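You operate a simulated robot arm through the tools that you are given. There is no shell and no other tool.

You are at the controls of a simulated robot arm. One attempt, no reset.

## Task
Shut the supply valve, vent the line, plug the hose into the blue socket, reopen and set about 200 kPa.
Fine: under 30 kPa while the plug goes in; within 10 kPa. Where these are worked on the way, their far stop is far enough and under half their travel is too little: supply valve.

Only the result counts: the job must be done as asked and must still hold three seconds after the hand-in. Knocking over, shifting, dropping, spilling or breaking anything else fails it.

## Robot
A 6-joint arm with a two-finger gripper on a trunk, on a base that drives. Base frame: it is fixed to the floor where the robot stands at the start and does not move with it; the origin is under the middle of the robot, x ahead of it, y to its left, z up. Lengths are in mm, angles in rad, forces in N, time in s.
With the tool pointing down near the work surface it reaches from about 180 to 480 mm from the robot's upright axis, wherever it stands. Its first joint turns from -2.897 to 2.897 rad. Places, roughly: air board [1400, -2300, 1400]; blue socket [1300, -2100, 900]; hose plug [1250, -2250, 1000]; supply valve [1400, -2100, 1400]; vent button [1500, -2500, 1300]. Payload 1.57 kg.
The tool frame sits at the grasp point between the pads (the TCP): z along the fingers, y along the line on which they close. The tips reach 21 mm beyond it. Largest opening 70 mm; the body of the gripper starts 50 mm behind the TCP.
Orientation is told as [roll, pitch, yaw] about the base's x, y, z axes, in that order, counted from this pose: with the fingers straight down and closing along the base's y, the tool's x points along the base's -x, its y along +y and its z along -z.

## Interface
- The arm moves only by the tool step_arm. Its argument "targets" is a list of rows, each an object of numbers (a shift or turn left out is 0, a gripper value left out holds the last): "ax", "ay", "az": the turn, a rotation vector about the base's x, y, z in units of 8 degrees (1.0 is 8 degrees); "dx", "dy", "dz": the shift along the base's x, y, z in units of 40 mm (1.0 is 40 mm); "fingers": the finger opening in mm, from 0 to 70. In form: [{"ax": .., "ay": .., "az": .., "dx": .., "dy": .., "dz": .., "fingers": ..}, ...]. A call has 1 to 20 rows; each row shifts and turns the commanded pose from where the row before left it. A call with a number of a shift or a turn outside -1 to 1 is refused whole. A row lasts 0.2 s, in which the tool goes at most 50 mm and 0.15 rad; a call with a longer step from one row to the next is refused whole, and so is a gripper value outside its range. Where a pose cannot be reached the arm comes as near as it can. A force on the tool above 60 N (or 10 N above the force at the start of the call, whichever is more), or a blocked arm, ends the call early, and 0.2 s more pass. Each finger halts on what it meets, pressing with about 30 N; the grip force reading is that of the motor and also rises with nothing between the fingers. The clock runs only during rows and for 0.2 s after the last one: add rows that do not move to give the fingers time. It gives the time, the measured TCP pose, the force on the tool (base axes), the opening and the grip force at its end, in the units of the frame above (readings bear some noise), with the torque about the TCP (base axes, N m) and any sound that the robot's microphone picked up.
- Cameras (640 x 400 px; columns grow to the right, rows downward): "scene" is now at [31.7, 154.4, 1504.6]; the picture's right is [-0.01, -1.00, 0.00], its down [-0.55, 0.00, -0.84] and it looks along [0.84, -0.01, -0.55] (base axes); focal length 269 px, centre (320, 200). "wrist" rides on the gripper at [79, 4, -81] in the tool frame; the picture's right is [-0.05, 1.00, 0.00], its down [-0.67, -0.03, -0.74] and it looks along [-0.74, -0.04, 0.67] (tool axes); focal length 256 px, centre (320, 200).
- camera(camera): a new picture of that camera. The clock stands still meanwhile.
- steer(legs): drives the robot by 1 to 6 legs, each [ahead, left, turn to the left] in mm, mm and rad, along the robot's own axes; the way and the turn of a leg run together, so that a leg with both is an arc; at most 1500 mm and 3.142 rad a leg. The arm and the cameras ride along, it lands a little off, and it stops where it bumps. It gives what a move gives.
- turn_head(pan, tilt): turns the head with the scene camera to pan (to the left, within 2.705 rad either way) and tilt (down, from -0.506 to 1.204), counted from straight ahead of the robot. It gives what a move gives.
- pixel_to_xyz(camera, pixels): there is no depth. For up to 12 entries [column, row, z] of the newest picture of that camera ("zoom" is the newest enlarged one), the place [x, y] in the base frame at which the ray of that pixel passes the height z, good to about 3 mm. The clock stands still meanwhile.
- close_up(camera, box): a new picture of the part [left, top, right, bottom] of that camera's present view, enlarged. The clock stands still meanwhile.
- finish_job(): hands the job in; it is judged then, once.

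Open the gripper and draw the arm clear of the work before you hand the job in, unless the task says otherwise.

The tools are called after "Emit:" by a JSON object that holds its "op" and its "data". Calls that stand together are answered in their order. step_arm: Moves the arm, as the interface text tells. Its arguments: {"type":"object","properties":{"targets":{"type":"array","items":{"type":"object","properties":{"ax":{"type":"number"},"ay":{"type":"number"},"az":{"type":"number"},"dx":{"type":"number"},"dy":{"type":"number"},"dz":{"type":"number"},"fingers":{"type":"number"}}}}},"required":["targets"]} The other tools are called the same way: steer (legs) drives the base; turn_head (pan, tilt) turns the head that bears the scene camera; camera (camera) takes a picture; pixel_to_xyz (camera, pixels) gives the place at which the rays of pixels pass given heights; close_up (camera, box) takes an enlarged picture of a part of a camera's view; finish_job () hands the job in.

At the start:

```text
time_s: 0.0
eef_pos: [396.0, 64.9, 1218.9]
ee_rot: [0.0, -0.001, -0.002]
wrist_force: [0.9, -0.2, 0.1]
wrist_torque: [-0.03, -0.02, 0.01]
width: 70.0
finger_force: 0.1
robot x, y, heading: [-0.2, 3.6, 0.006]
head pan, tilt: [-0.007, 0.581]
```

scene: 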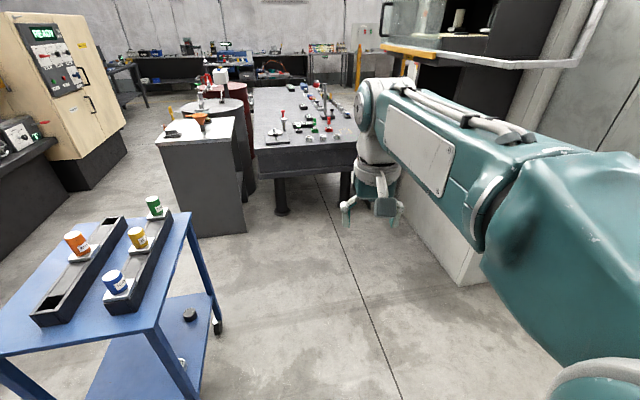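
wrist: 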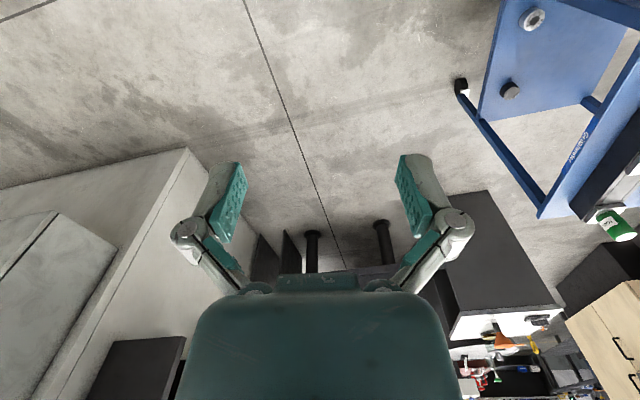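

The scene shows the room ahead; the air board should be to the right at about -1.02 rad. I turn the head there to look.

Emit:
{"op": "turn_head", "data": {"pan": -1.02, "tilt": 0.2}}

Emit:
{"op": "camera", "data": {"camera": "scene"}}

```text
time_s: 1.3
eef_pos: [397.2, 65.7, 1217.9]
ee_rot: [0.0, -0.002, -0.001]
wrist_force: [0.1, 0.3, 0.5]
wrist_torque: [0.0, -0.01, -0.01]
width: 69.7
finger_force: 0.1
robot x, y, heading: [-3.6, 1.1, -0.003]
head pan, tilt: [-1.019, 0.201]
```

```text
taken
```

scene: 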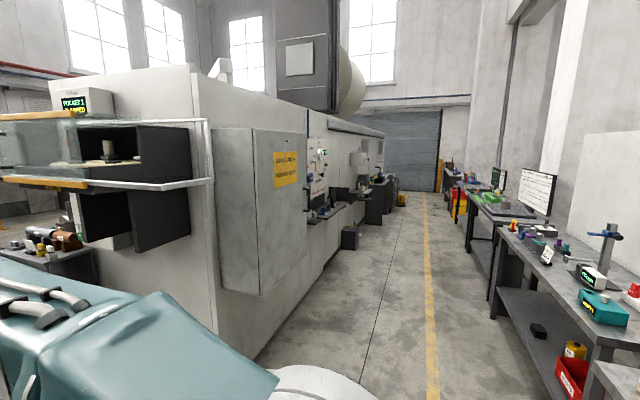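

The board seems to be around (320,170). I take an enlarged view.

Emit:
{"op": "close_up", "data": {"camera": "scene", "box": [260, 120, 420, 260]}}

```text
2.86 times, centred on (340, 190) of scene
```

zoom: 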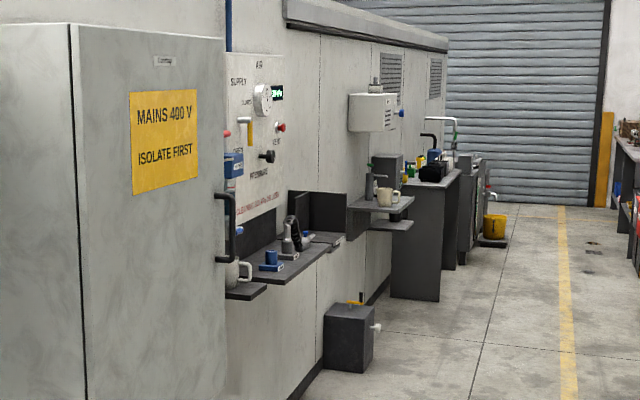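

The board sits on a machine wall that runs roughly along -y, behind the 400 V cabinet. I measure floor points to plan the drive.

Emit:
{"op": "pixel_to_xyz", "data": {"camera": "scene", "pixels": [[430, 300, 0], [428, 220, 0], [258, 358, 0], [335, 258, 0], [497, 300, 0], [590, 395, 0], [425, 390, 0], [232, 295, 500], [280, 277, 500], [310, 222, 1000], [340, 205, 1000], [315, 110, 1600]]}}

Emit:
{"op": "turn_head", "data": {"pan": -1.5, "tilt": 0.6}}

Emit:
{"op": "camera", "data": {"camera": "scene"}}

```text
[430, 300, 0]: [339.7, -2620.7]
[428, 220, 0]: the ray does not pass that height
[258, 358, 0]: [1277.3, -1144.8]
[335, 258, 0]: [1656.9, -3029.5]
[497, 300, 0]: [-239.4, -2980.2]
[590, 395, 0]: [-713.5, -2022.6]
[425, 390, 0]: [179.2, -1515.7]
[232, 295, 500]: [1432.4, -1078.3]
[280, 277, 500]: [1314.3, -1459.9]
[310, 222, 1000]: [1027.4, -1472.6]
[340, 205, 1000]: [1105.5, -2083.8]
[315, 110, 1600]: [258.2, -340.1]
```

```text
time_s: 2.2
eef_pos: [396.6, 65.6, 1218.6]
ee_rot: [0.001, -0.002, 0.001]
wrist_force: [-0.2, -0.1, 0.5]
wrist_torque: [-0.02, -0.01, -0.01]
width: 70.4
finger_force: 0.0
robot x, y, heading: [1.9, -1.2, 0.001]
head pan, tilt: [-1.499, 0.6]
```

```text
taken
```

scene: 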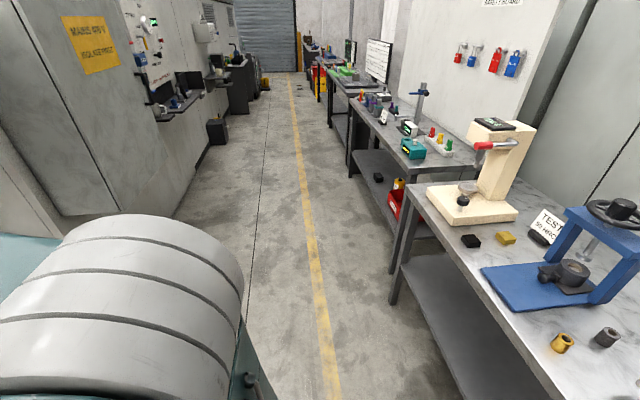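

I measure aisle limits: bench legs at (395,300), (352,175), (405,250 ), the yellow line, the wall foot at (190,205) and the cabinet bottom (75,215)/(165,215).

Emit:
{"op": "pixel_to_xyz", "data": {"camera": "scene", "pixels": [[392, 302, 0], [348, 178, 0], [300, 150, 0], [320, 300, 0], [200, 165, 0], [190, 190, 0], [172, 217, 300], [72, 214, 300], [222, 145, 0], [480, 398, 0], [410, 185, 900]]}}

Emit:
{"op": "close_up", "data": {"camera": "scene", "box": [60, 0, 260, 160]}}

```text
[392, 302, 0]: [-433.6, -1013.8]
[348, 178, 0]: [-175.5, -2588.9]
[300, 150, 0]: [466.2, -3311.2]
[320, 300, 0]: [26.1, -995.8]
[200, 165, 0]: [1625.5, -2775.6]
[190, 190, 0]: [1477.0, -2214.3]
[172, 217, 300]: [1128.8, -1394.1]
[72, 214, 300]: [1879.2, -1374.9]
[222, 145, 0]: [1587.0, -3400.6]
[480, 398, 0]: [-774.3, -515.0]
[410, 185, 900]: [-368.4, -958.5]
```

```text
2.50 times, centred on (160, 80) of scene
```

zoom: 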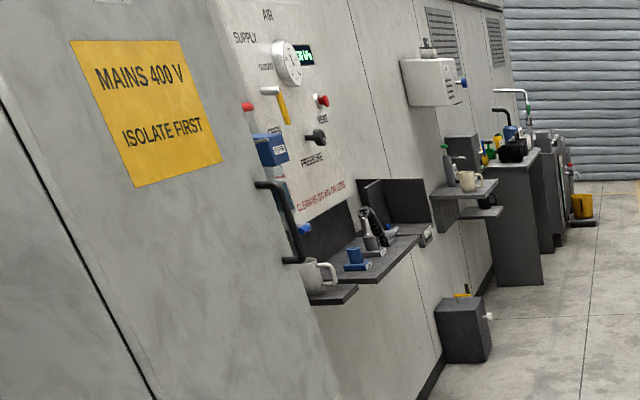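

The wall slants about 0.25 rad from -y, with the board between y -2100 and -2500. I drive down the aisle at x≈300–450, clear of both bench (x≈-400) and cabinet (x≈1100), and end up turned to face the wall.

Emit:
{"op": "steer", "data": {"legs": [[250, -1200, 0], [150, -1200, 0]]}}

Emit:
{"op": "turn_head", "data": {"pan": 0.1, "tilt": 0.25}}

Emit:
{"op": "camera", "data": {"camera": "scene"}}

Emit:
{"op": "camera", "data": {"camera": "wrist"}}

```text
time_s: 14.3
eef_pos: [785.0, -2378.8, 1217.4]
ee_rot: [-0.001, -0.003, -0.008]
wrist_force: [0.3, 0.6, -0.1]
wrist_torque: [0.0, 0.02, 0.02]
width: 70.2
finger_force: 0.0
robot x, y, heading: [384.2, -2440.0, -0.009]
head pan, tilt: [-1.499, 0.6]
```

```text
time_s: 16.0
eef_pos: [784.1, -2379.5, 1217.1]
ee_rot: [-0.001, -0.002, -0.011]
wrist_force: [-0.5, -0.6, 0.7]
wrist_torque: [0.0, 0.01, 0.0]
width: 70.0
finger_force: 0.1
robot x, y, heading: [385.1, -2442.4, -0.007]
head pan, tilt: [0.099, 0.25]
```

```text
taken
```

scene: 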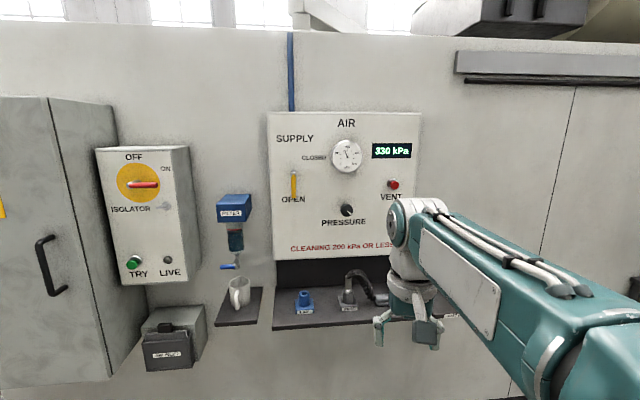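

```text
taken
```

wrist: 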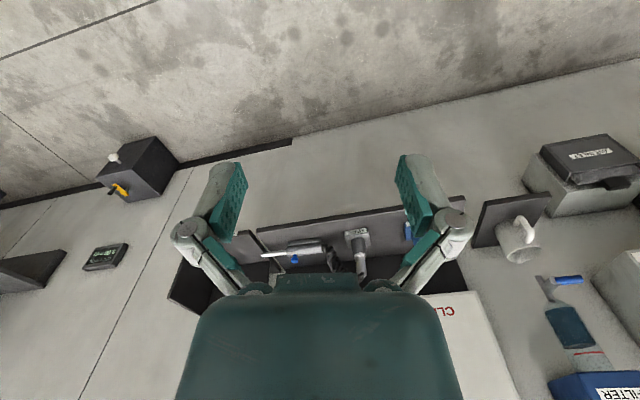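

Emit:
{"op": "close_up", "data": {"camera": "scene", "box": [260, 105, 430, 225]}}

Emit:
{"op": "close_up", "data": {"camera": "scene", "box": [205, 225, 405, 345]}}

```text
3.33 times, centred on (345, 165) of scene
```

zoom: 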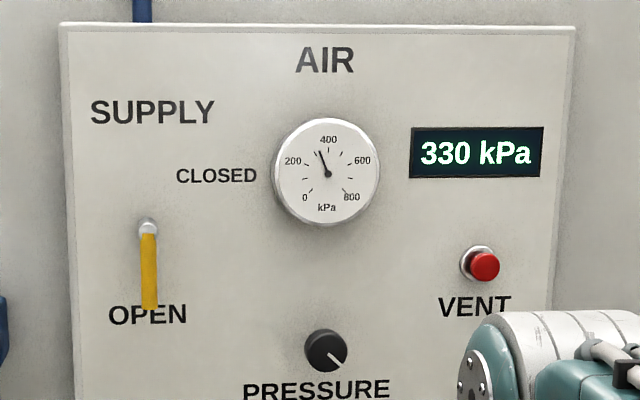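

```text
3.20 times, centred on (305, 285) of scene
```

zoom: 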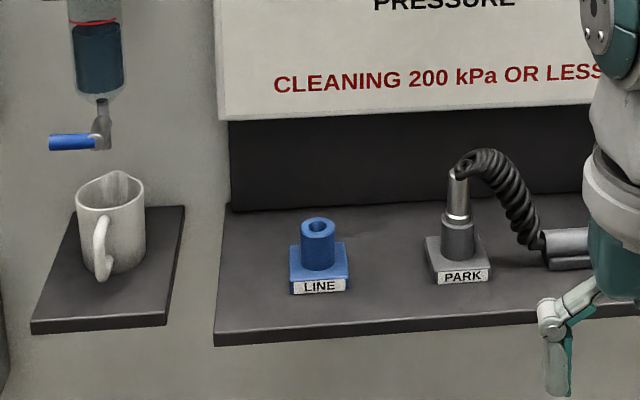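

The display shows 330 kPa; lever points down at OPEN (pivot about (293,174)), vent button red at (394,185), knob (347,210), socket LINE (304,293), parked plug (348,280). I take rays for these points to work out geometry.

Emit:
{"op": "pixel_to_xyz", "data": {"camera": "scene", "pixels": [[293.4, 173.7, 1400], [293.4, 173.7, 1300], [394.5, 184.8, 1400], [394.5, 184.8, 1300], [304.4, 293.7, 900], [304.4, 293.7, 1000], [348.1, 277.2, 900], [348.1, 277.2, 1000], [267, 112.5, 1600], [273.1, 260, 1200], [273.1, 260, 1100], [420.6, 113.4, 1600]]}}

```text
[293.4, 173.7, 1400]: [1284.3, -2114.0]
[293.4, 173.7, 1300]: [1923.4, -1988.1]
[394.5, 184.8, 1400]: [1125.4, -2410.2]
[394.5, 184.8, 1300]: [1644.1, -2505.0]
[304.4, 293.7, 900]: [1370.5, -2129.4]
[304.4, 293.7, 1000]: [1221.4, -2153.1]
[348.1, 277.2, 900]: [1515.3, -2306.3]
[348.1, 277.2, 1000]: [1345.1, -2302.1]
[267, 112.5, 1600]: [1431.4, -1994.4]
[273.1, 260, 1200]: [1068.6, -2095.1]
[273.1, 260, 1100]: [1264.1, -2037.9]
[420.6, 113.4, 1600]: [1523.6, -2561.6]
```

Camera is around (425,-2284,1533). I drive 300 mm nearer and turn 0.2 left, to triangulate the wall plane from a second spot.

Emit:
{"op": "steer", "data": {"legs": [[250, 20, 0.2]]}}

Emit:
{"op": "camera", "data": {"camera": "scene"}}

Emit:
{"op": "close_up", "data": {"camera": "scene", "box": [200, 60, 480, 235]}}

Emit:
{"op": "close_up", "data": {"camera": "scene", "box": [160, 220, 480, 400]}}

```text
time_s: 17.8
eef_pos: [1005.9, -2262.0, 1217.8]
ee_rot: [0.0, -0.002, 0.187]
wrist_force: [0.2, 0.3, 0.4]
wrist_torque: [0.04, -0.01, 0.01]
width: 70.0
finger_force: 0.2
robot x, y, heading: [626.7, -2397.2, 0.192]
head pan, tilt: [0.099, 0.25]
```

```text
taken
```

scene: 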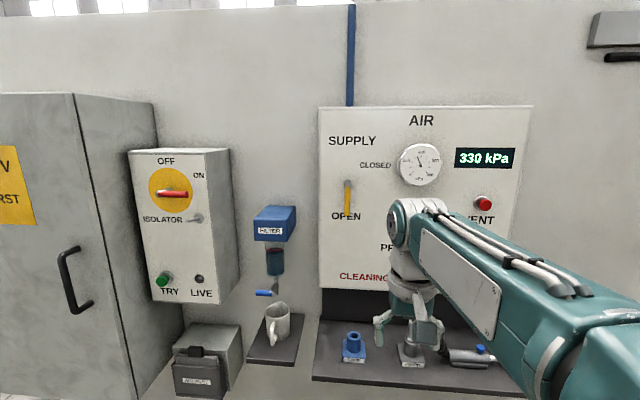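

```text
2.29 times, centred on (340, 148) of scene
```

zoom: 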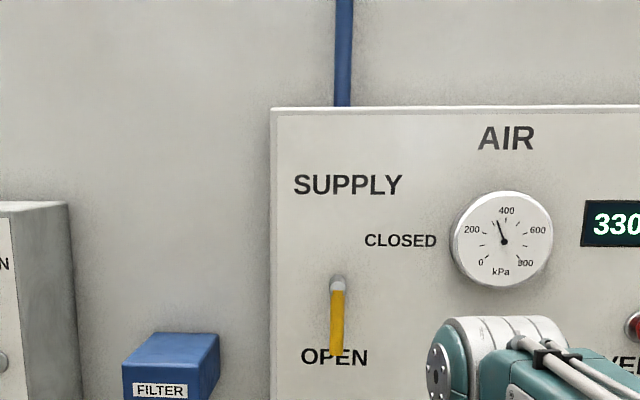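

```text
2.00 times, centred on (320, 310) of scene
```

zoom: 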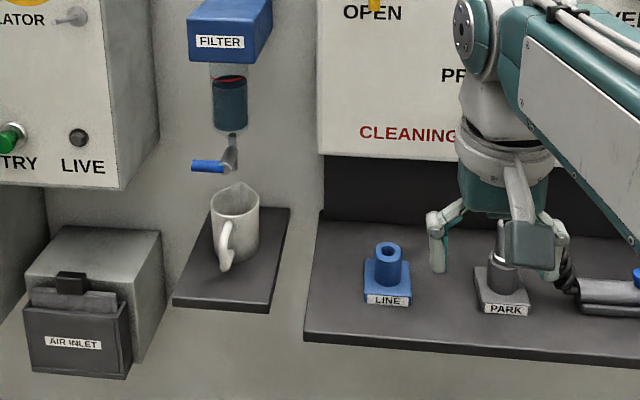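

I take rays to the same points from the new spot.

Emit:
{"op": "pixel_to_xyz", "data": {"camera": "scene", "pixels": [[347.9, 184.2, 1400], [347.9, 184.2, 1300], [483, 203, 1400], [483, 203, 1300], [354, 335, 900], [354, 335, 1000], [318.6, 106.8, 1600], [319, 287.5, 1100], [532, 105.5, 1600], [320, 200, 1400], [320, 200, 1300], [348, 214, 1300]]}}

```text
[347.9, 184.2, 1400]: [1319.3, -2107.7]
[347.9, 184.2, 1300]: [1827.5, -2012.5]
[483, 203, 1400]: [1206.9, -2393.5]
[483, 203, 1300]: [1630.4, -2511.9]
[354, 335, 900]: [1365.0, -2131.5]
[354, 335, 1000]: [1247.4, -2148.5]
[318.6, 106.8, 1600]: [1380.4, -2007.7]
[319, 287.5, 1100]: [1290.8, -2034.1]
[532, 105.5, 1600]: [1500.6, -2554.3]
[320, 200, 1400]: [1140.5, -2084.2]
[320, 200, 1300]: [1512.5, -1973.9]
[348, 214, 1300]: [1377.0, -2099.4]
```

Triangulation gives pivot about (1465,-2080,1370). Next I swing the tool to point horizontally at the wall (rotation of -90° about the robot's lateral axis), still well clear of the board.

Emit:
{"op": "step_arm", "data": {"targets": [{"ax": 0.199, "ay": -0.98, "dz": 0.3}, {"ax": 0.199, "ay": -0.98, "dz": 0.3}, {"ax": 0.199, "ay": -0.98, "dz": 0.3}, {"ax": 0.199, "ay": -0.98, "dz": 0.3}, {"ax": 0.199, "ay": -0.98, "dz": 0.3}, {"ax": 0.199, "ay": -0.98, "dz": 0.3}, {"ax": 0.199, "ay": -0.98}, {"ax": 0.199, "ay": -0.98}, {"ax": 0.199, "ay": -0.98}, {"ax": 0.199, "ay": -0.98}, {"ax": 0.199, "ay": -0.98}, {"ax": 0.05, "ay": -0.245}, {"fingers": 0}, {"fingers": 0}]}}

Emit:
{"op": "camera", "data": {"camera": "scene"}}

Emit:
{"op": "camera", "data": {"camera": "wrist"}}

```text
time_s: 20.8
eef_pos: [1005.0, -2263.3, 1290.7]
ee_rot: [1.729, -1.557, -1.53]
wrist_force: [0.3, 0.6, -0.7]
wrist_torque: [0.01, -0.01, 0.01]
width: 0.2
finger_force: 28.6
robot x, y, heading: [627.9, -2399.4, 0.194]
head pan, tilt: [0.099, 0.25]
```

```text
taken
```

scene: 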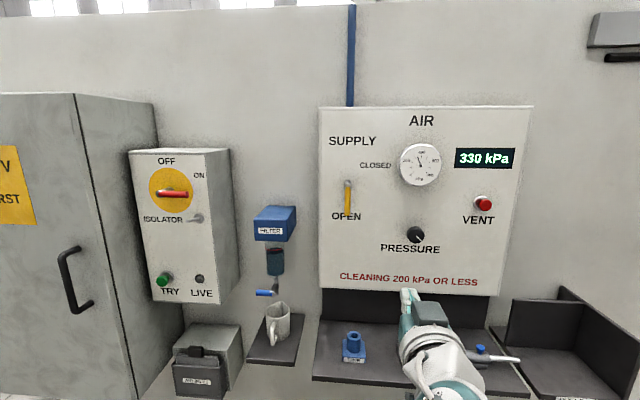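

```text
taken
```

wrist: 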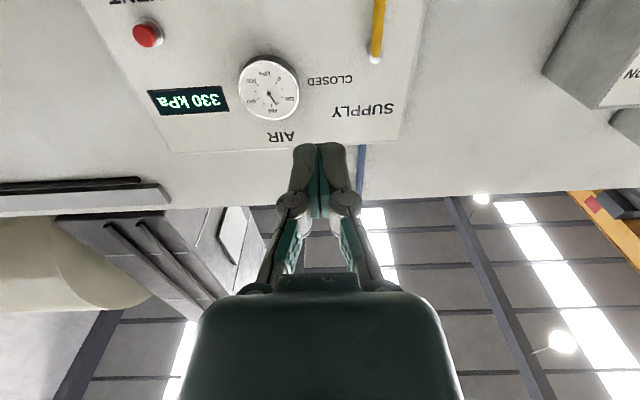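

The tool is now horizontal, and both cameras see the board: wrist sees button (148,34), pivot (375,58), gauge (269,89), corners (172,152)/(397,138). I take rays from both to triangulate.

Emit:
{"op": "close_up", "data": {"camera": "wrist", "box": [90, 0, 450, 225]}}

Emit:
{"op": "close_up", "data": {"camera": "scene", "box": [300, 90, 540, 240]}}

Emit:
{"op": "close_up", "data": {"camera": "scene", "box": [300, 270, 460, 370]}}

```text
1.78 times, centred on (270, 112) of wrist
```

zoom: 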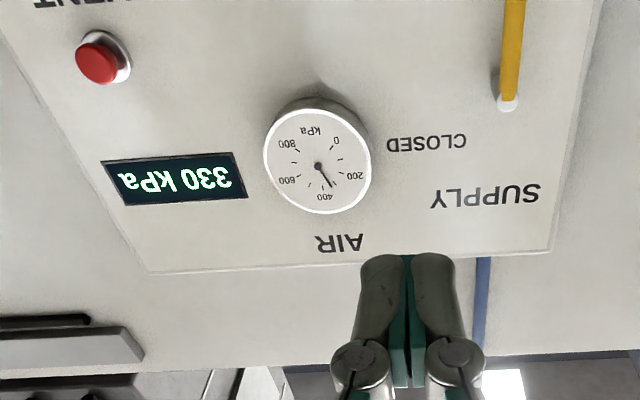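

```text
2.67 times, centred on (420, 165) of scene
```

zoom: 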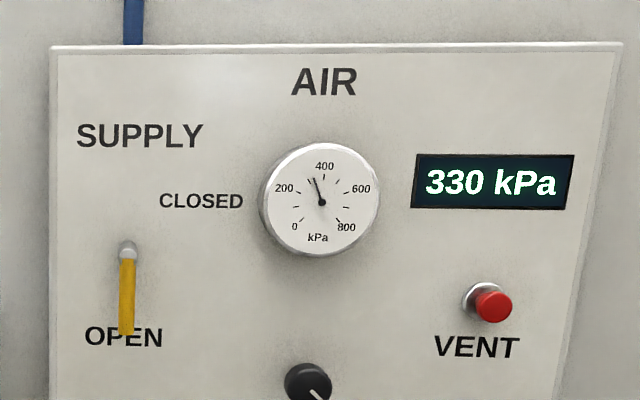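

```text
4.00 times, centred on (380, 320) of scene
```

zoom: 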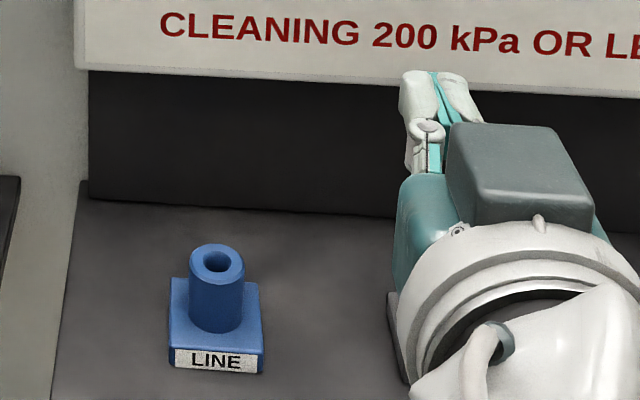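

I request rays for the matching points from both cameras.

Emit:
{"op": "pixel_to_xyz", "data": {"camera": "wrist", "pixels": [[144, 36.6, 1300], [144, 36.6, 1400], [375.7, 57.9, 1300], [375.7, 57.9, 1400], [268.9, 93.4, 1400], [268.9, 93.4, 1500], [173.8, 153, 1600], [398.8, 141.7, 1600], [173.8, 153, 1500], [398.8, 141.7, 1500]]}}

Emit:
{"op": "pixel_to_xyz", "data": {"camera": "scene", "pixels": [[484.9, 205.1, 1300], [484.9, 205.1, 1400], [348, 183.4, 1300], [348, 183.4, 1400], [420.4, 165.7, 1400], [420.4, 165.7, 1500], [533.3, 105.7, 1600], [319.1, 107.3, 1600], [415, 235, 1300], [353.6, 336, 900], [353.6, 336, 1000], [415, 235, 1200]]}}

```text
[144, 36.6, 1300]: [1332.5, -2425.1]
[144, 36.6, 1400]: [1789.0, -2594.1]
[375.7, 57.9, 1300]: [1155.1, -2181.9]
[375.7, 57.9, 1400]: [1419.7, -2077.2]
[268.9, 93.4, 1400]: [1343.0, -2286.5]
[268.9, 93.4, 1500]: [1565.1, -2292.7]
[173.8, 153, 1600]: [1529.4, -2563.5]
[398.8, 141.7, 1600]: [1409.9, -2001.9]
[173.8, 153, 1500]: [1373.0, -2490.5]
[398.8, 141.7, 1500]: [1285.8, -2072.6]
```

```text
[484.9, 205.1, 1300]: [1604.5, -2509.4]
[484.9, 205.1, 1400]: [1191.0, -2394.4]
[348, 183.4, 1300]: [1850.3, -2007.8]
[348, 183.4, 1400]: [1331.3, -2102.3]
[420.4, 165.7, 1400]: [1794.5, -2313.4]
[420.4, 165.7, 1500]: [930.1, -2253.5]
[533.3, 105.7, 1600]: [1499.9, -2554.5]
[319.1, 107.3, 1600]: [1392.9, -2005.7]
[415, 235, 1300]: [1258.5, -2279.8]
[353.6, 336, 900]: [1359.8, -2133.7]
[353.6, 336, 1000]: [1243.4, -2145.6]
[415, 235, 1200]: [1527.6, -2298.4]
```

Triangulated: board plane normal is about 0.21 rad off x (board 453 mm beyond the TCP), lever pivot ≈(1390,-2090,1389), lever end z≈1296, vent ≈(1475,-2476,1331), knob ≈(1441,-2293,1231). I drive 300 mm ahead so that board and shelf come in reach.

Emit:
{"op": "steer", "data": {"legs": [[290, 0, 0.015]]}}

Emit:
{"op": "camera", "data": {"camera": "wrist"}}

Emit:
{"op": "turn_head", "data": {"pan": 0.0, "tilt": 0.45}}

Emit:
{"op": "camera", "data": {"camera": "scene"}}

```text
time_s: 22.8
eef_pos: [1286.0, -2197.6, 1290.5]
ee_rot: [1.733, -1.559, -1.512]
wrist_force: [-1.1, -0.2, -0.4]
wrist_torque: [0.02, 0.0, -0.01]
width: 0.1
finger_force: 28.3
robot x, y, heading: [914.2, -2342.3, 0.209]
head pan, tilt: [0.099, 0.25]
```

```text
taken
```

wrist: 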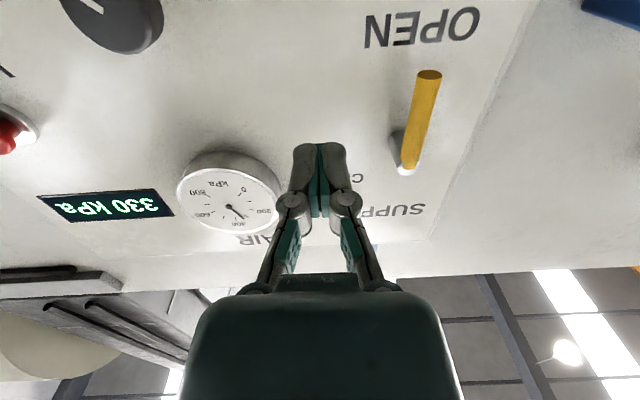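

```text
time_s: 23.5
eef_pos: [1286.9, -2198.5, 1291.3]
ee_rot: [1.731, -1.559, -1.511]
wrist_force: [-0.1, 0.0, -0.1]
wrist_torque: [-0.01, -0.01, 0.01]
width: 0.0
finger_force: 28.6
robot x, y, heading: [910.2, -2343.6, 0.206]
head pan, tilt: [0.0, 0.45]
```

```text
taken
```

scene: 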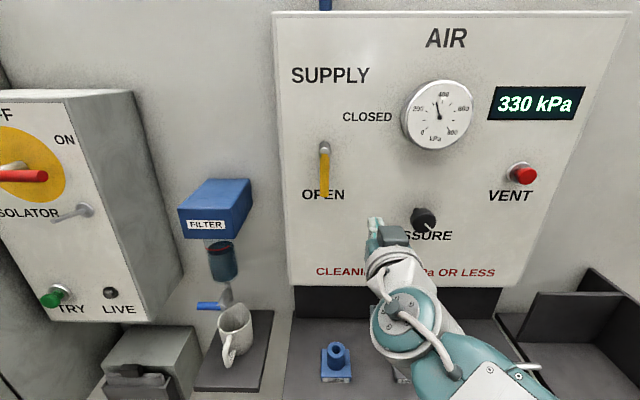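

Closer now; lever in wrist: ball tip (405,170), end (430,74). I take zooms of the lever and rays for a refined triangulation.

Emit:
{"op": "close_up", "data": {"camera": "scene", "box": [290, 120, 450, 240]}}

Emit:
{"op": "close_up", "data": {"camera": "wrist", "box": [280, 40, 480, 190]}}

Emit:
{"op": "close_up", "data": {"camera": "wrist", "box": [0, 0, 300, 220]}}

```text
3.33 times, centred on (370, 180) of scene
```

zoom: 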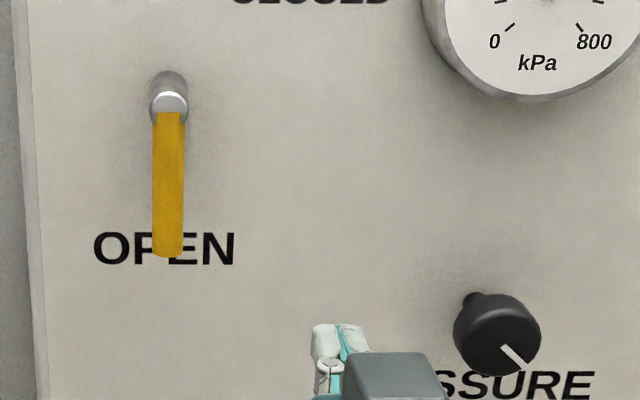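

```text
2.67 times, centred on (380, 115) of wrist
```

zoom: 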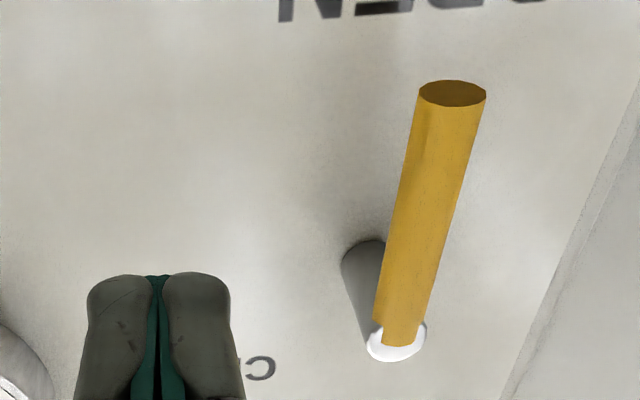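

```text
1.82 times, centred on (150, 110) of wrist
```

zoom: 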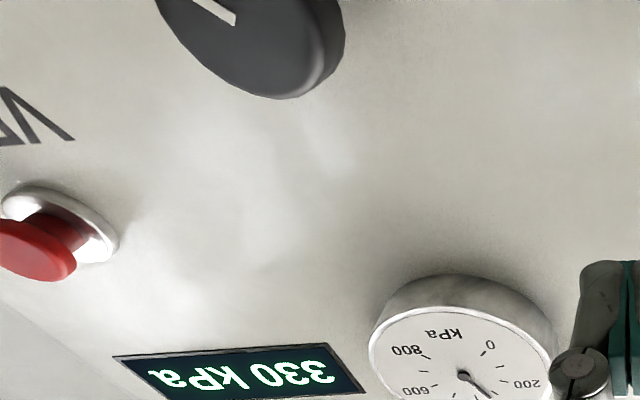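

Emit:
{"op": "pixel_to_xyz", "data": {"camera": "wrist", "pixels": [[429.9, 74.9, 1300], [429.9, 74.9, 1400], [408.9, 167.5, 1300], [408.9, 167.5, 1400]]}}

Emit:
{"op": "pixel_to_xyz", "data": {"camera": "scene", "pixels": [[324.4, 195.6, 1300], [324.4, 195.6, 1400], [324.7, 151.8, 1300], [324.7, 151.8, 1400], [425.5, 223.5, 1300], [425.5, 223.5, 1200], [524, 174, 1300], [524, 174, 1400], [337, 348, 900], [337, 348, 1000]]}}

```text
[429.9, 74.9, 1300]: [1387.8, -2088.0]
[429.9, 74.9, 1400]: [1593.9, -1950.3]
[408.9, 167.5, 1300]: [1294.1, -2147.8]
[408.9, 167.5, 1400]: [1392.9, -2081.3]
```

```text
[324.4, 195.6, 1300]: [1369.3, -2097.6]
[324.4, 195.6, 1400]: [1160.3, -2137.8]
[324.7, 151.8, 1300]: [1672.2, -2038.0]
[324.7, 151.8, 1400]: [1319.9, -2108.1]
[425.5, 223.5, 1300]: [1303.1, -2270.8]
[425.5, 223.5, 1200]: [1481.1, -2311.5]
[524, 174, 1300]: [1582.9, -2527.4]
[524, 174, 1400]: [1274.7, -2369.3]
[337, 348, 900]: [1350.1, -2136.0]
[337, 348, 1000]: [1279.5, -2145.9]
```

Lever handle is at about (1378,-2095), z 1296–1384, ~18 mm thick, 110 mm ahead of the TCP. I first move the closed fingers to the left of the lever, still in front of it, and check.

Emit:
{"op": "step_arm", "data": {"targets": [{"dx": 0.033, "dy": 0.774, "dz": 0.156}, {"dx": 0.033, "dy": 0.774, "dz": 0.156}, {"dx": 0.033, "dy": 0.774, "dz": 0.156}, {"dx": 0.033, "dy": 0.774, "dz": 0.156}, {}]}}

Emit:
{"op": "camera", "data": {"camera": "wrist"}}

Emit:
{"op": "camera", "data": {"camera": "scene"}}

```text
time_s: 24.7
eef_pos: [1290.1, -2073.0, 1316.1]
ee_rot: [1.698, -1.559, -1.479]
wrist_force: [0.3, 0.4, 1.0]
wrist_torque: [-0.03, 0.01, -0.03]
width: 0.1
finger_force: 28.7
robot x, y, heading: [910.7, -2341.8, 0.209]
head pan, tilt: [0.0, 0.45]
```

```text
taken
```

wrist: 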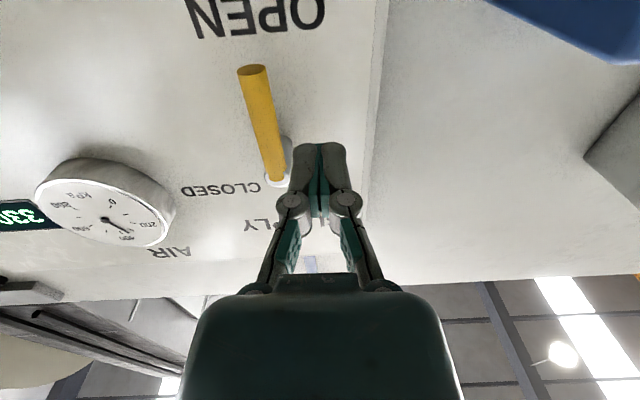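

```text
taken
```

scene: 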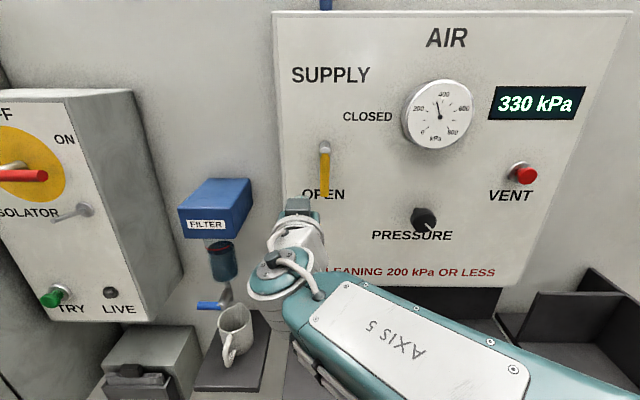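

Fingers are left of the lever and clear of the filter box. I advance 80 mm toward the board so the tips come beside the handle.

Emit:
{"op": "step_arm", "data": {"targets": [{"dx": 0.486, "dy": 0.104}, {"dx": 0.486, "dy": 0.104}, {"dx": 0.486, "dy": 0.104}, {"dx": 0.486, "dy": 0.104}, {}]}}

Emit:
{"op": "camera", "data": {"camera": "wrist"}}

Emit:
{"op": "camera", "data": {"camera": "scene"}}

```text
time_s: 25.9
eef_pos: [1368.6, -2057.4, 1315.2]
ee_rot: [1.667, -1.559, -1.449]
wrist_force: [0.5, 0.3, 0.1]
wrist_torque: [0.01, 0.03, 0.01]
width: 0.1
finger_force: 28.1
robot x, y, heading: [911.4, -2346.1, 0.21]
head pan, tilt: [0.0, 0.45]
```

```text
taken
```

wrist: 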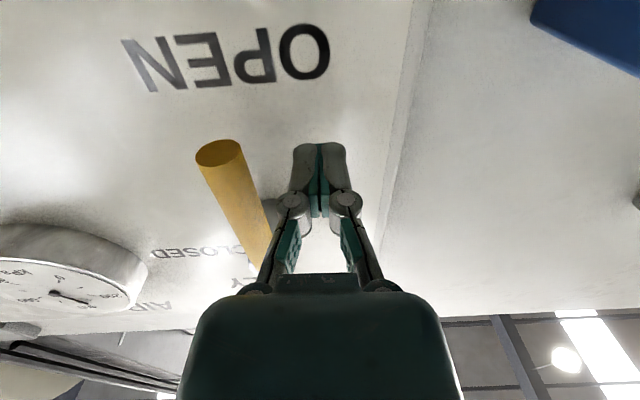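

```text
taken
```

scene: 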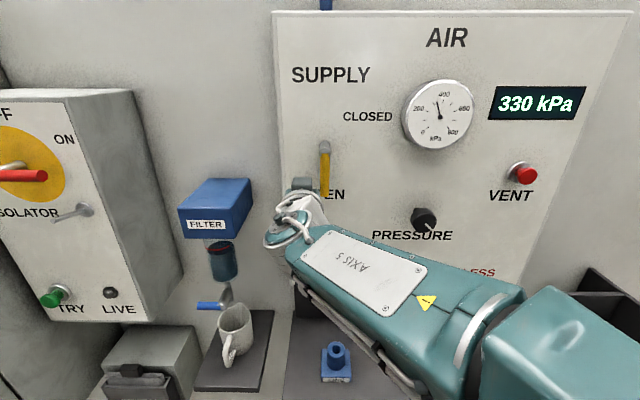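

TCP is beside the lever, about 38 mm left of its axis. I push the lever right and up along an arc about the pivot toward CLOSED.

Emit:
{"op": "step_arm", "data": {"targets": [{"dx": 0.047, "dy": -0.22, "dz": 0.01}, {"dx": 0.047, "dy": -0.22, "dz": 0.01}, {"dx": 0.05, "dy": -0.236, "dz": -0.034}, {"dx": 0.05, "dy": -0.236, "dz": -0.034}, {"dx": 0.05, "dy": -0.237, "dz": 0.029}, {"dx": 0.05, "dy": -0.237, "dz": 0.029}, {"dx": 0.048, "dy": -0.221, "dz": 0.092}, {"dx": 0.048, "dy": -0.221, "dz": 0.092}, {"dx": 0.041, "dy": -0.19, "dz": 0.146}, {"dx": 0.041, "dy": -0.19, "dz": 0.146}, {"dx": 0.031, "dy": -0.145, "dz": 0.192}, {"dx": 0.031, "dy": -0.145, "dz": 0.192}, {"dx": 0.02, "dy": -0.094, "dz": 0.224}, {"dx": 0.02, "dy": -0.094, "dz": 0.224}, {}]}}

Emit:
{"op": "camera", "data": {"camera": "wrist"}}

Emit:
{"op": "camera", "data": {"camera": "scene"}}

```text
time_s: 29.1
eef_pos: [1391.9, -2163.2, 1364.0]
ee_rot: [0.944, -1.56, -0.723]
wrist_force: [-11.5, 1.6, -31.5]
wrist_torque: [-0.13, -0.15, 0.1]
width: 6.1
finger_force: 28.5
robot x, y, heading: [914.3, -2341.4, 0.207]
head pan, tilt: [0.0, 0.45]
```

```text
taken
```

wrist: 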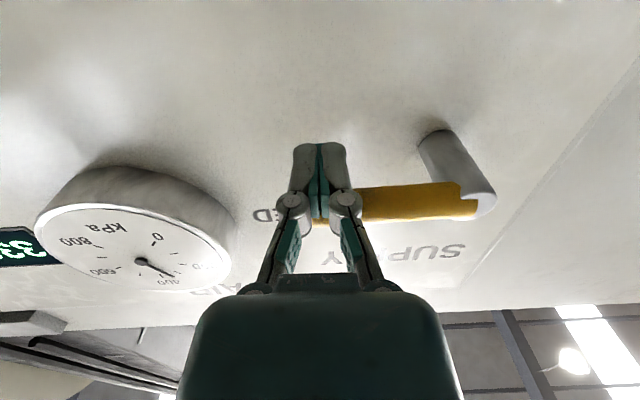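

```text
taken
```

scene: 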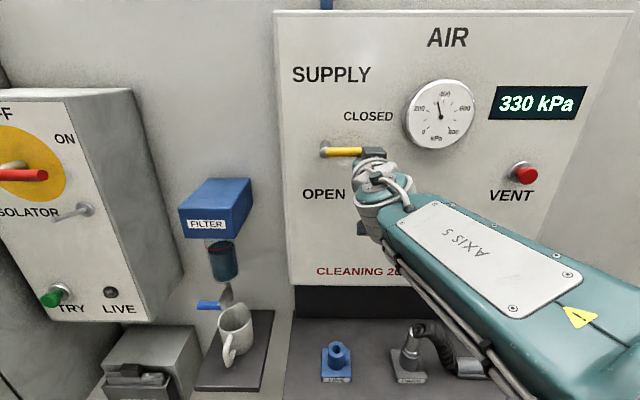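

The lever is horizontal pointing at CLOSED with 31 N reaction, probably at its stop. I push 8 mm more to be sure.

Emit:
{"op": "step_arm", "data": {"targets": [{"dz": 0.1}, {"dz": 0.1}, {}]}}

Emit:
{"op": "close_up", "data": {"camera": "scene", "box": [290, 60, 450, 180]}}

```text
time_s: 29.7
eef_pos: [1392.7, -2164.7, 1363.6]
ee_rot: [0.403, -1.547, -0.178]
wrist_force: [-1.5, 2.5, -9.6]
wrist_torque: [-0.06, -0.03, 0.08]
width: 0.2
finger_force: 28.4
robot x, y, heading: [910.1, -2344.2, 0.21]
head pan, tilt: [0.0, 0.45]
stopped in row 2: the force on the tool passed its limit at 63 N (the readings are from after the stop); the commanded pose is now the measured one
```

```text
3.33 times, centred on (370, 120) of scene
```

zoom: 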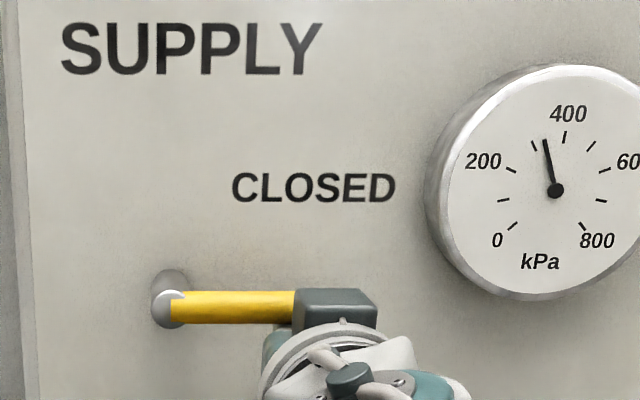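

The lever is against its stop (63 N limit reached, no movement). I back off down and out, then move across towards the vent button.

Emit:
{"op": "step_arm", "data": {"targets": [{"dz": -0.5}, {"dx": -0.6, "dy": -0.128}, {"dx": -0.6, "dy": -0.128}, {"dx": -0.5, "dy": -0.11}, {"dx": 0.18, "dy": -0.85, "dz": -0.02}, {"dx": 0.18, "dy": -0.85, "dz": -0.02}, {"dx": 0.18, "dy": -0.85, "dz": -0.02}, {"dx": 0.18, "dy": -0.85, "dz": -0.02}, {"dx": 0.18, "dy": -0.85, "dz": -0.02}, {"dx": 0.18, "dy": -0.85, "dz": -0.02}, {"dx": 0.18, "dy": -0.85, "dz": -0.02}, {}]}}

Emit:
{"op": "camera", "data": {"camera": "wrist"}}

Emit:
{"op": "camera", "data": {"camera": "scene"}}

```text
time_s: 32.3
eef_pos: [1372.8, -2412.3, 1339.6]
ee_rot: [0.613, -1.552, -0.391]
wrist_force: [-0.1, -0.1, 0.7]
wrist_torque: [0.0, 0.03, -0.06]
width: 0.2
finger_force: 28.7
out of reach, approached as far as the arm can: row 6, 7, 8
robot x, y, heading: [913.4, -2345.2, 0.212]
head pan, tilt: [0.0, 0.45]
```

```text
taken
```

wrist: 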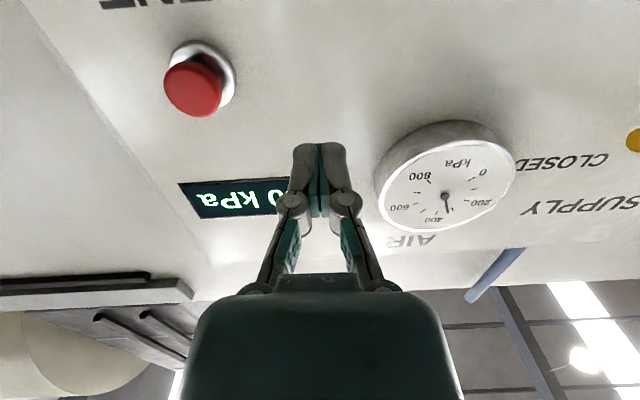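

```text
taken
```

scene: 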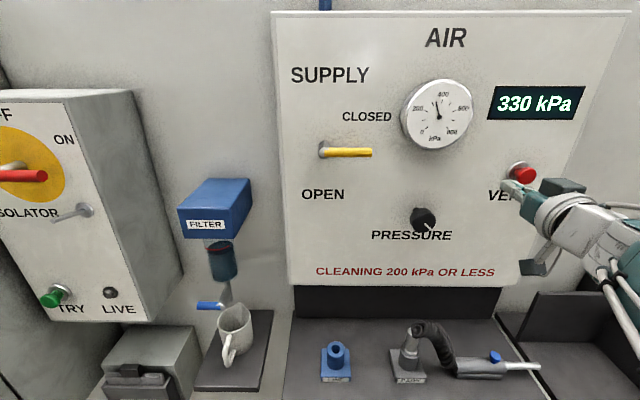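

The fingers are near the vent button (wrist (195,90), scene (524,174)). I triangulate it.

Emit:
{"op": "close_up", "data": {"camera": "wrist", "box": [140, 20, 300, 130]}}

Emit:
{"op": "close_up", "data": {"camera": "scene", "box": [480, 130, 600, 220]}}

Emit:
{"op": "pixel_to_xyz", "data": {"camera": "wrist", "pixels": [[193, 91, 1300], [193, 91, 1400], [446, 195, 1400], [446, 195, 1500]]}}

Emit:
{"op": "pixel_to_xyz", "data": {"camera": "scene", "pixels": [[525, 174.5, 1300], [525, 174.5, 1400], [439, 117, 1400], [439, 117, 1500]]}}

```text
3.64 times, centred on (220, 75) of wrist
```

zoom: 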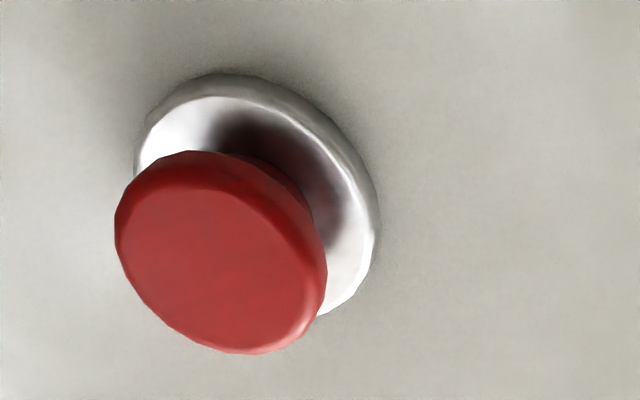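

```text
4.44 times, centred on (540, 175) of scene
```

zoom: 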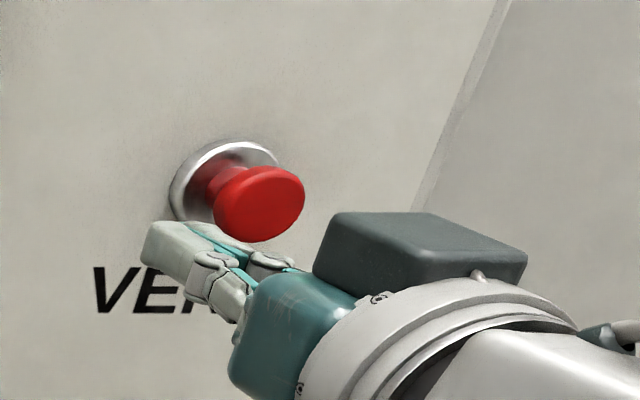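

```text
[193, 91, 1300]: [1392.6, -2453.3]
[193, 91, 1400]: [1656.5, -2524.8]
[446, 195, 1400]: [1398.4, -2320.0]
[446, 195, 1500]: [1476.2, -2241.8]
```

```text
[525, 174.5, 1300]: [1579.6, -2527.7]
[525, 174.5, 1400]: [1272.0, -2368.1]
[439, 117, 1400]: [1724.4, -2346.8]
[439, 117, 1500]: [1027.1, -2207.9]
```

Button front ≈ (1478,-2478,1331). I line up with it, 25 mm short of touching.

Emit:
{"op": "step_arm", "data": {"targets": [{"dx": 0.15, "dy": -0.7, "dz": -0.07}, {"dx": 0.15, "dy": -0.7, "dz": -0.07}, {"dx": 0.15, "dy": -0.7, "dz": -0.07}, {"dx": 0.49, "dy": 0.105}, {"dx": 0.49, "dy": 0.105}, {}]}}

Emit:
{"op": "camera", "data": {"camera": "wrist"}}

Emit:
{"op": "close_up", "data": {"camera": "scene", "box": [480, 70, 640, 220]}}

```text
time_s: 33.7
eef_pos: [1431.1, -2487.8, 1329.0]
ee_rot: [0.614, -1.553, -0.392]
wrist_force: [0.4, -0.8, -1.3]
wrist_torque: [0.02, 0.02, -0.01]
width: 0.0
finger_force: 28.9
robot x, y, heading: [908.3, -2344.4, 0.209]
head pan, tilt: [0.0, 0.45]
```

```text
taken
```

wrist: 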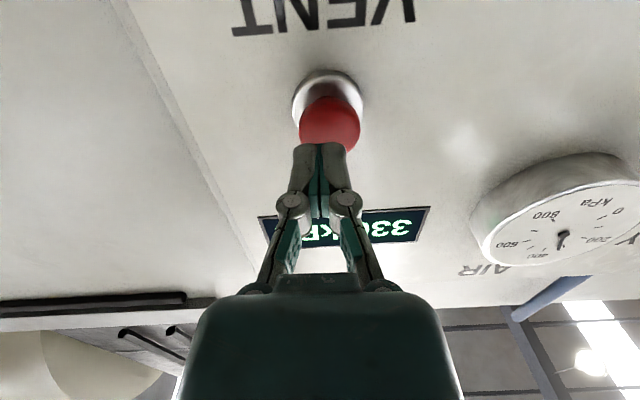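

```text
2.67 times, centred on (560, 145) of scene
```

zoom: 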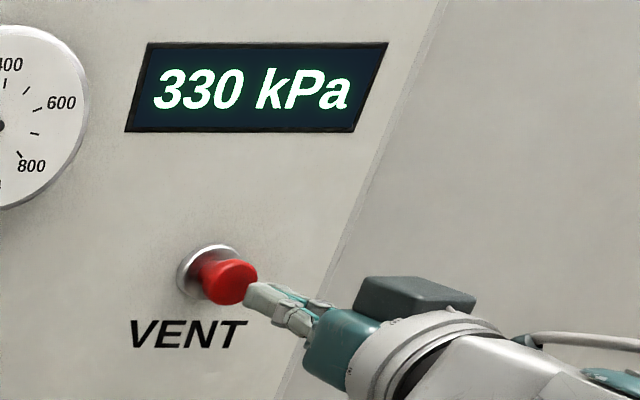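

Aligned with the button, nearly touching. I press forward in small rows and hold.

Emit:
{"op": "step_arm", "data": {"targets": [{"dx": 0.122, "dy": 0.026}, {"dx": 0.122, "dy": 0.026}, {"dx": 0.122, "dy": 0.026}, {"dx": 0.122, "dy": 0.026}, {"dx": 0.122, "dy": 0.026}, {"dx": 0.122, "dy": 0.026}, {}, {}, {}, {}, {}]}}

Emit:
{"op": "close_up", "data": {"camera": "scene", "box": [480, 70, 640, 220]}}

```text
time_s: 36.1
eef_pos: [1455.3, -2482.8, 1330.6]
ee_rot: [0.663, -1.553, -0.442]
wrist_force: [-40.8, -5.2, -15.2]
wrist_torque: [-0.01, 0.21, -0.01]
width: 5.9
finger_force: 29.0
robot x, y, heading: [910.2, -2346.3, 0.208]
head pan, tilt: [0.0, 0.45]
heard: click
```

```text
2.67 times, centred on (560, 145) of scene
```

zoom: 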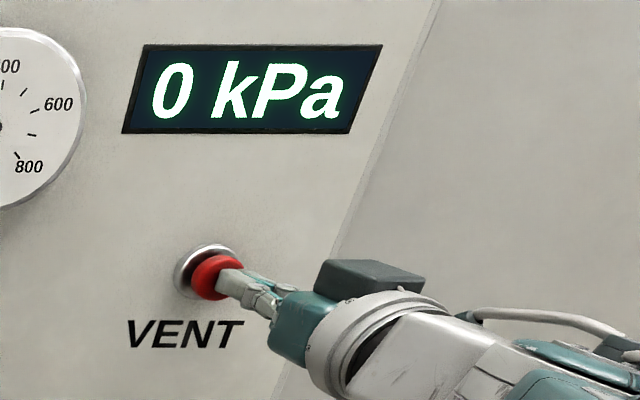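

Pressure is 0 kPa with a click. I retract and go back in front of the middle of the board, then check the reading stays.

Emit:
{"op": "step_arm", "data": {"targets": [{"dx": -0.4, "dy": -0.086}, {"dx": -0.8, "dy": -0.171}, {"dx": -0.8, "dy": -0.171}, {"dx": -0.8, "dy": -0.171}, {"dx": -0.202, "dy": 0.945}, {"dx": -0.202, "dy": 0.945}, {"dx": -0.202, "dy": 0.945}, {"dx": -0.202, "dy": 0.945}, {"dx": -0.202, "dy": 0.945}, {"dx": -0.202, "dy": 0.945}, {}]}}

Emit:
{"op": "camera", "data": {"camera": "scene"}}

```text
time_s: 38.5
eef_pos: [1298.0, -2279.4, 1331.5]
ee_rot: [0.586, -1.554, -0.363]
wrist_force: [0.7, 0.0, 0.0]
wrist_torque: [0.02, -0.01, -0.01]
width: 0.3
finger_force: 28.5
robot x, y, heading: [910.2, -2342.1, 0.208]
head pan, tilt: [0.0, 0.45]
```

```text
taken
```

scene: 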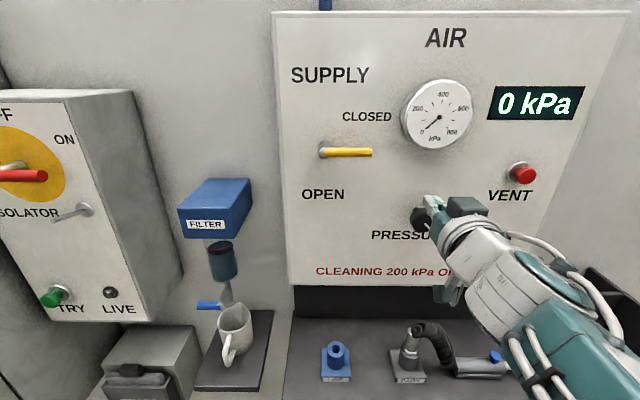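

Reading stays at 0 kPa. I zoom in on the plug and socket on the shelf to plan the grasp.

Emit:
{"op": "close_up", "data": {"camera": "scene", "box": [300, 305, 460, 400]}}

Emit:
{"op": "turn_head", "data": {"pan": -0.1, "tilt": 0.8}}

Emit:
{"op": "camera", "data": {"camera": "scene"}}

Emit:
{"op": "close_up", "data": {"camera": "scene", "box": [280, 160, 480, 285]}}

```text
4.00 times, centred on (380, 352) of scene
```

zoom: 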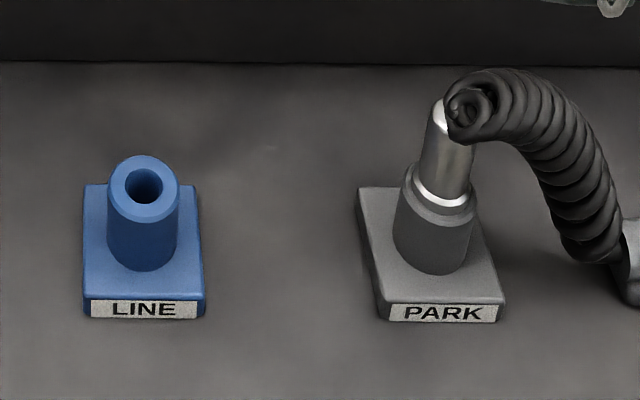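

```text
time_s: 39.3
eef_pos: [1298.9, -2280.1, 1332.5]
ee_rot: [0.585, -1.554, -0.365]
wrist_force: [1.0, -0.9, -0.1]
wrist_torque: [0.02, 0.0, 0.01]
width: 0.0
finger_force: 28.9
robot x, y, heading: [905.3, -2344.8, 0.21]
head pan, tilt: [-0.099, 0.799]
```

```text
taken
```

scene: 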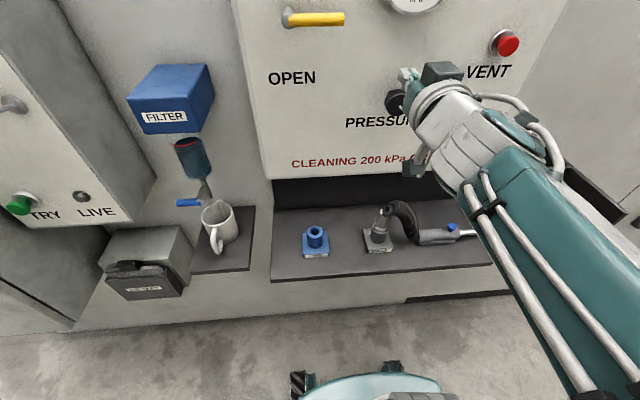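

```text
3.20 times, centred on (380, 222) of scene
```

zoom: 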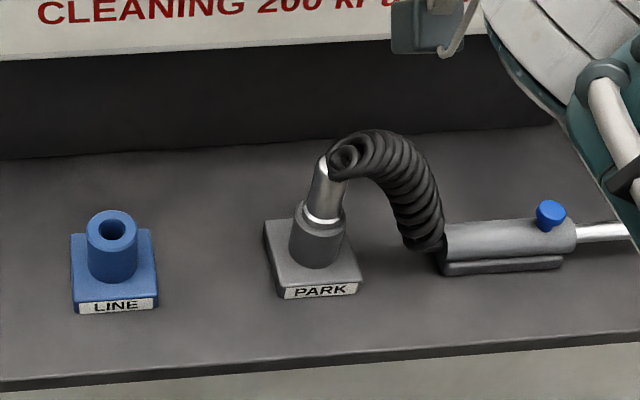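

The plug stands in PARK with the hose leaving its top to the right, so I'll grasp tool-down with the fingers closing front/back. First I swing the tool back to pointing down, away from the board.

Emit:
{"op": "step_arm", "data": {"targets": [{"ax": -0.208, "ay": 0.978, "dz": -0.2}, {"ax": -0.208, "ay": 0.978, "dz": -0.2}, {"ax": -0.208, "ay": 0.978, "dz": -0.2}, {"ax": -0.208, "ay": 0.978, "dz": -0.2}, {"ax": -0.208, "ay": 0.978, "dz": -0.2}, {"ax": -0.208, "ay": 0.978, "dz": -0.2}, {"ax": -0.208, "ay": 0.978, "dz": -0.2}, {"ax": -0.208, "ay": 0.978, "dz": -0.2}, {"ax": -0.208, "ay": 0.978, "dz": -0.2}, {"ax": -0.208, "ay": 0.978, "dz": -0.2}, {"ax": -0.208, "ay": 0.978}, {"ax": -0.05, "ay": 0.24}, {}]}}

Emit:
{"op": "camera", "data": {"camera": "wrist"}}

Emit:
{"op": "camera", "data": {"camera": "scene"}}

```text
time_s: 42.1
eef_pos: [1288.1, -2397.3, 1237.2]
ee_rot: [0.199, -0.224, 0.191]
wrist_force: [0.9, 0.4, -0.4]
wrist_torque: [0.02, 0.0, 0.03]
width: 0.1
finger_force: 28.8
out of reach, approached as far as the arm can: row 1, 2, 5, 6, 7, 8, 9, 10, 11
robot x, y, heading: [913.0, -2344.9, 0.212]
head pan, tilt: [-0.099, 0.799]
```

```text
taken
```

wrist: 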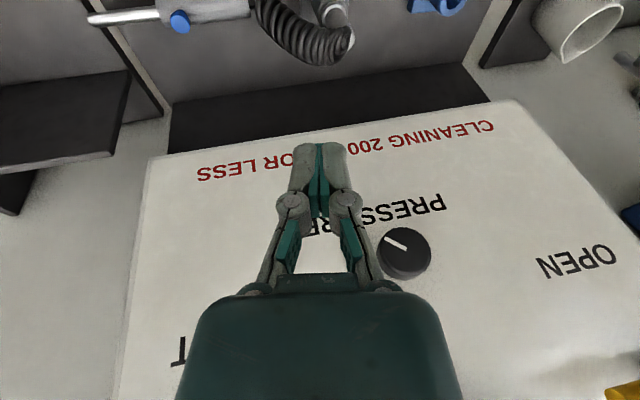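

```text
taken
```

scene: 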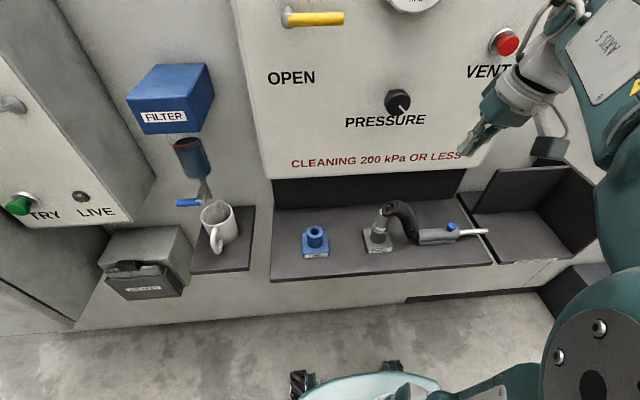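

The arm hit a reach limit and ended off to the right and slightly tilted. I do a still row to see whether it settles to the commanded pose.

Emit:
{"op": "step_arm", "data": {"targets": [{}, {}]}}

```text
time_s: 42.7
eef_pos: [1287.7, -2397.1, 1236.4]
ee_rot: [0.197, -0.227, 0.189]
wrist_force: [-0.2, 0.6, -1.2]
wrist_torque: [0.0, 0.02, 0.04]
width: 0.0
finger_force: 28.7
robot x, y, heading: [915.0, -2342.5, 0.207]
head pan, tilt: [-0.099, 0.799]
```

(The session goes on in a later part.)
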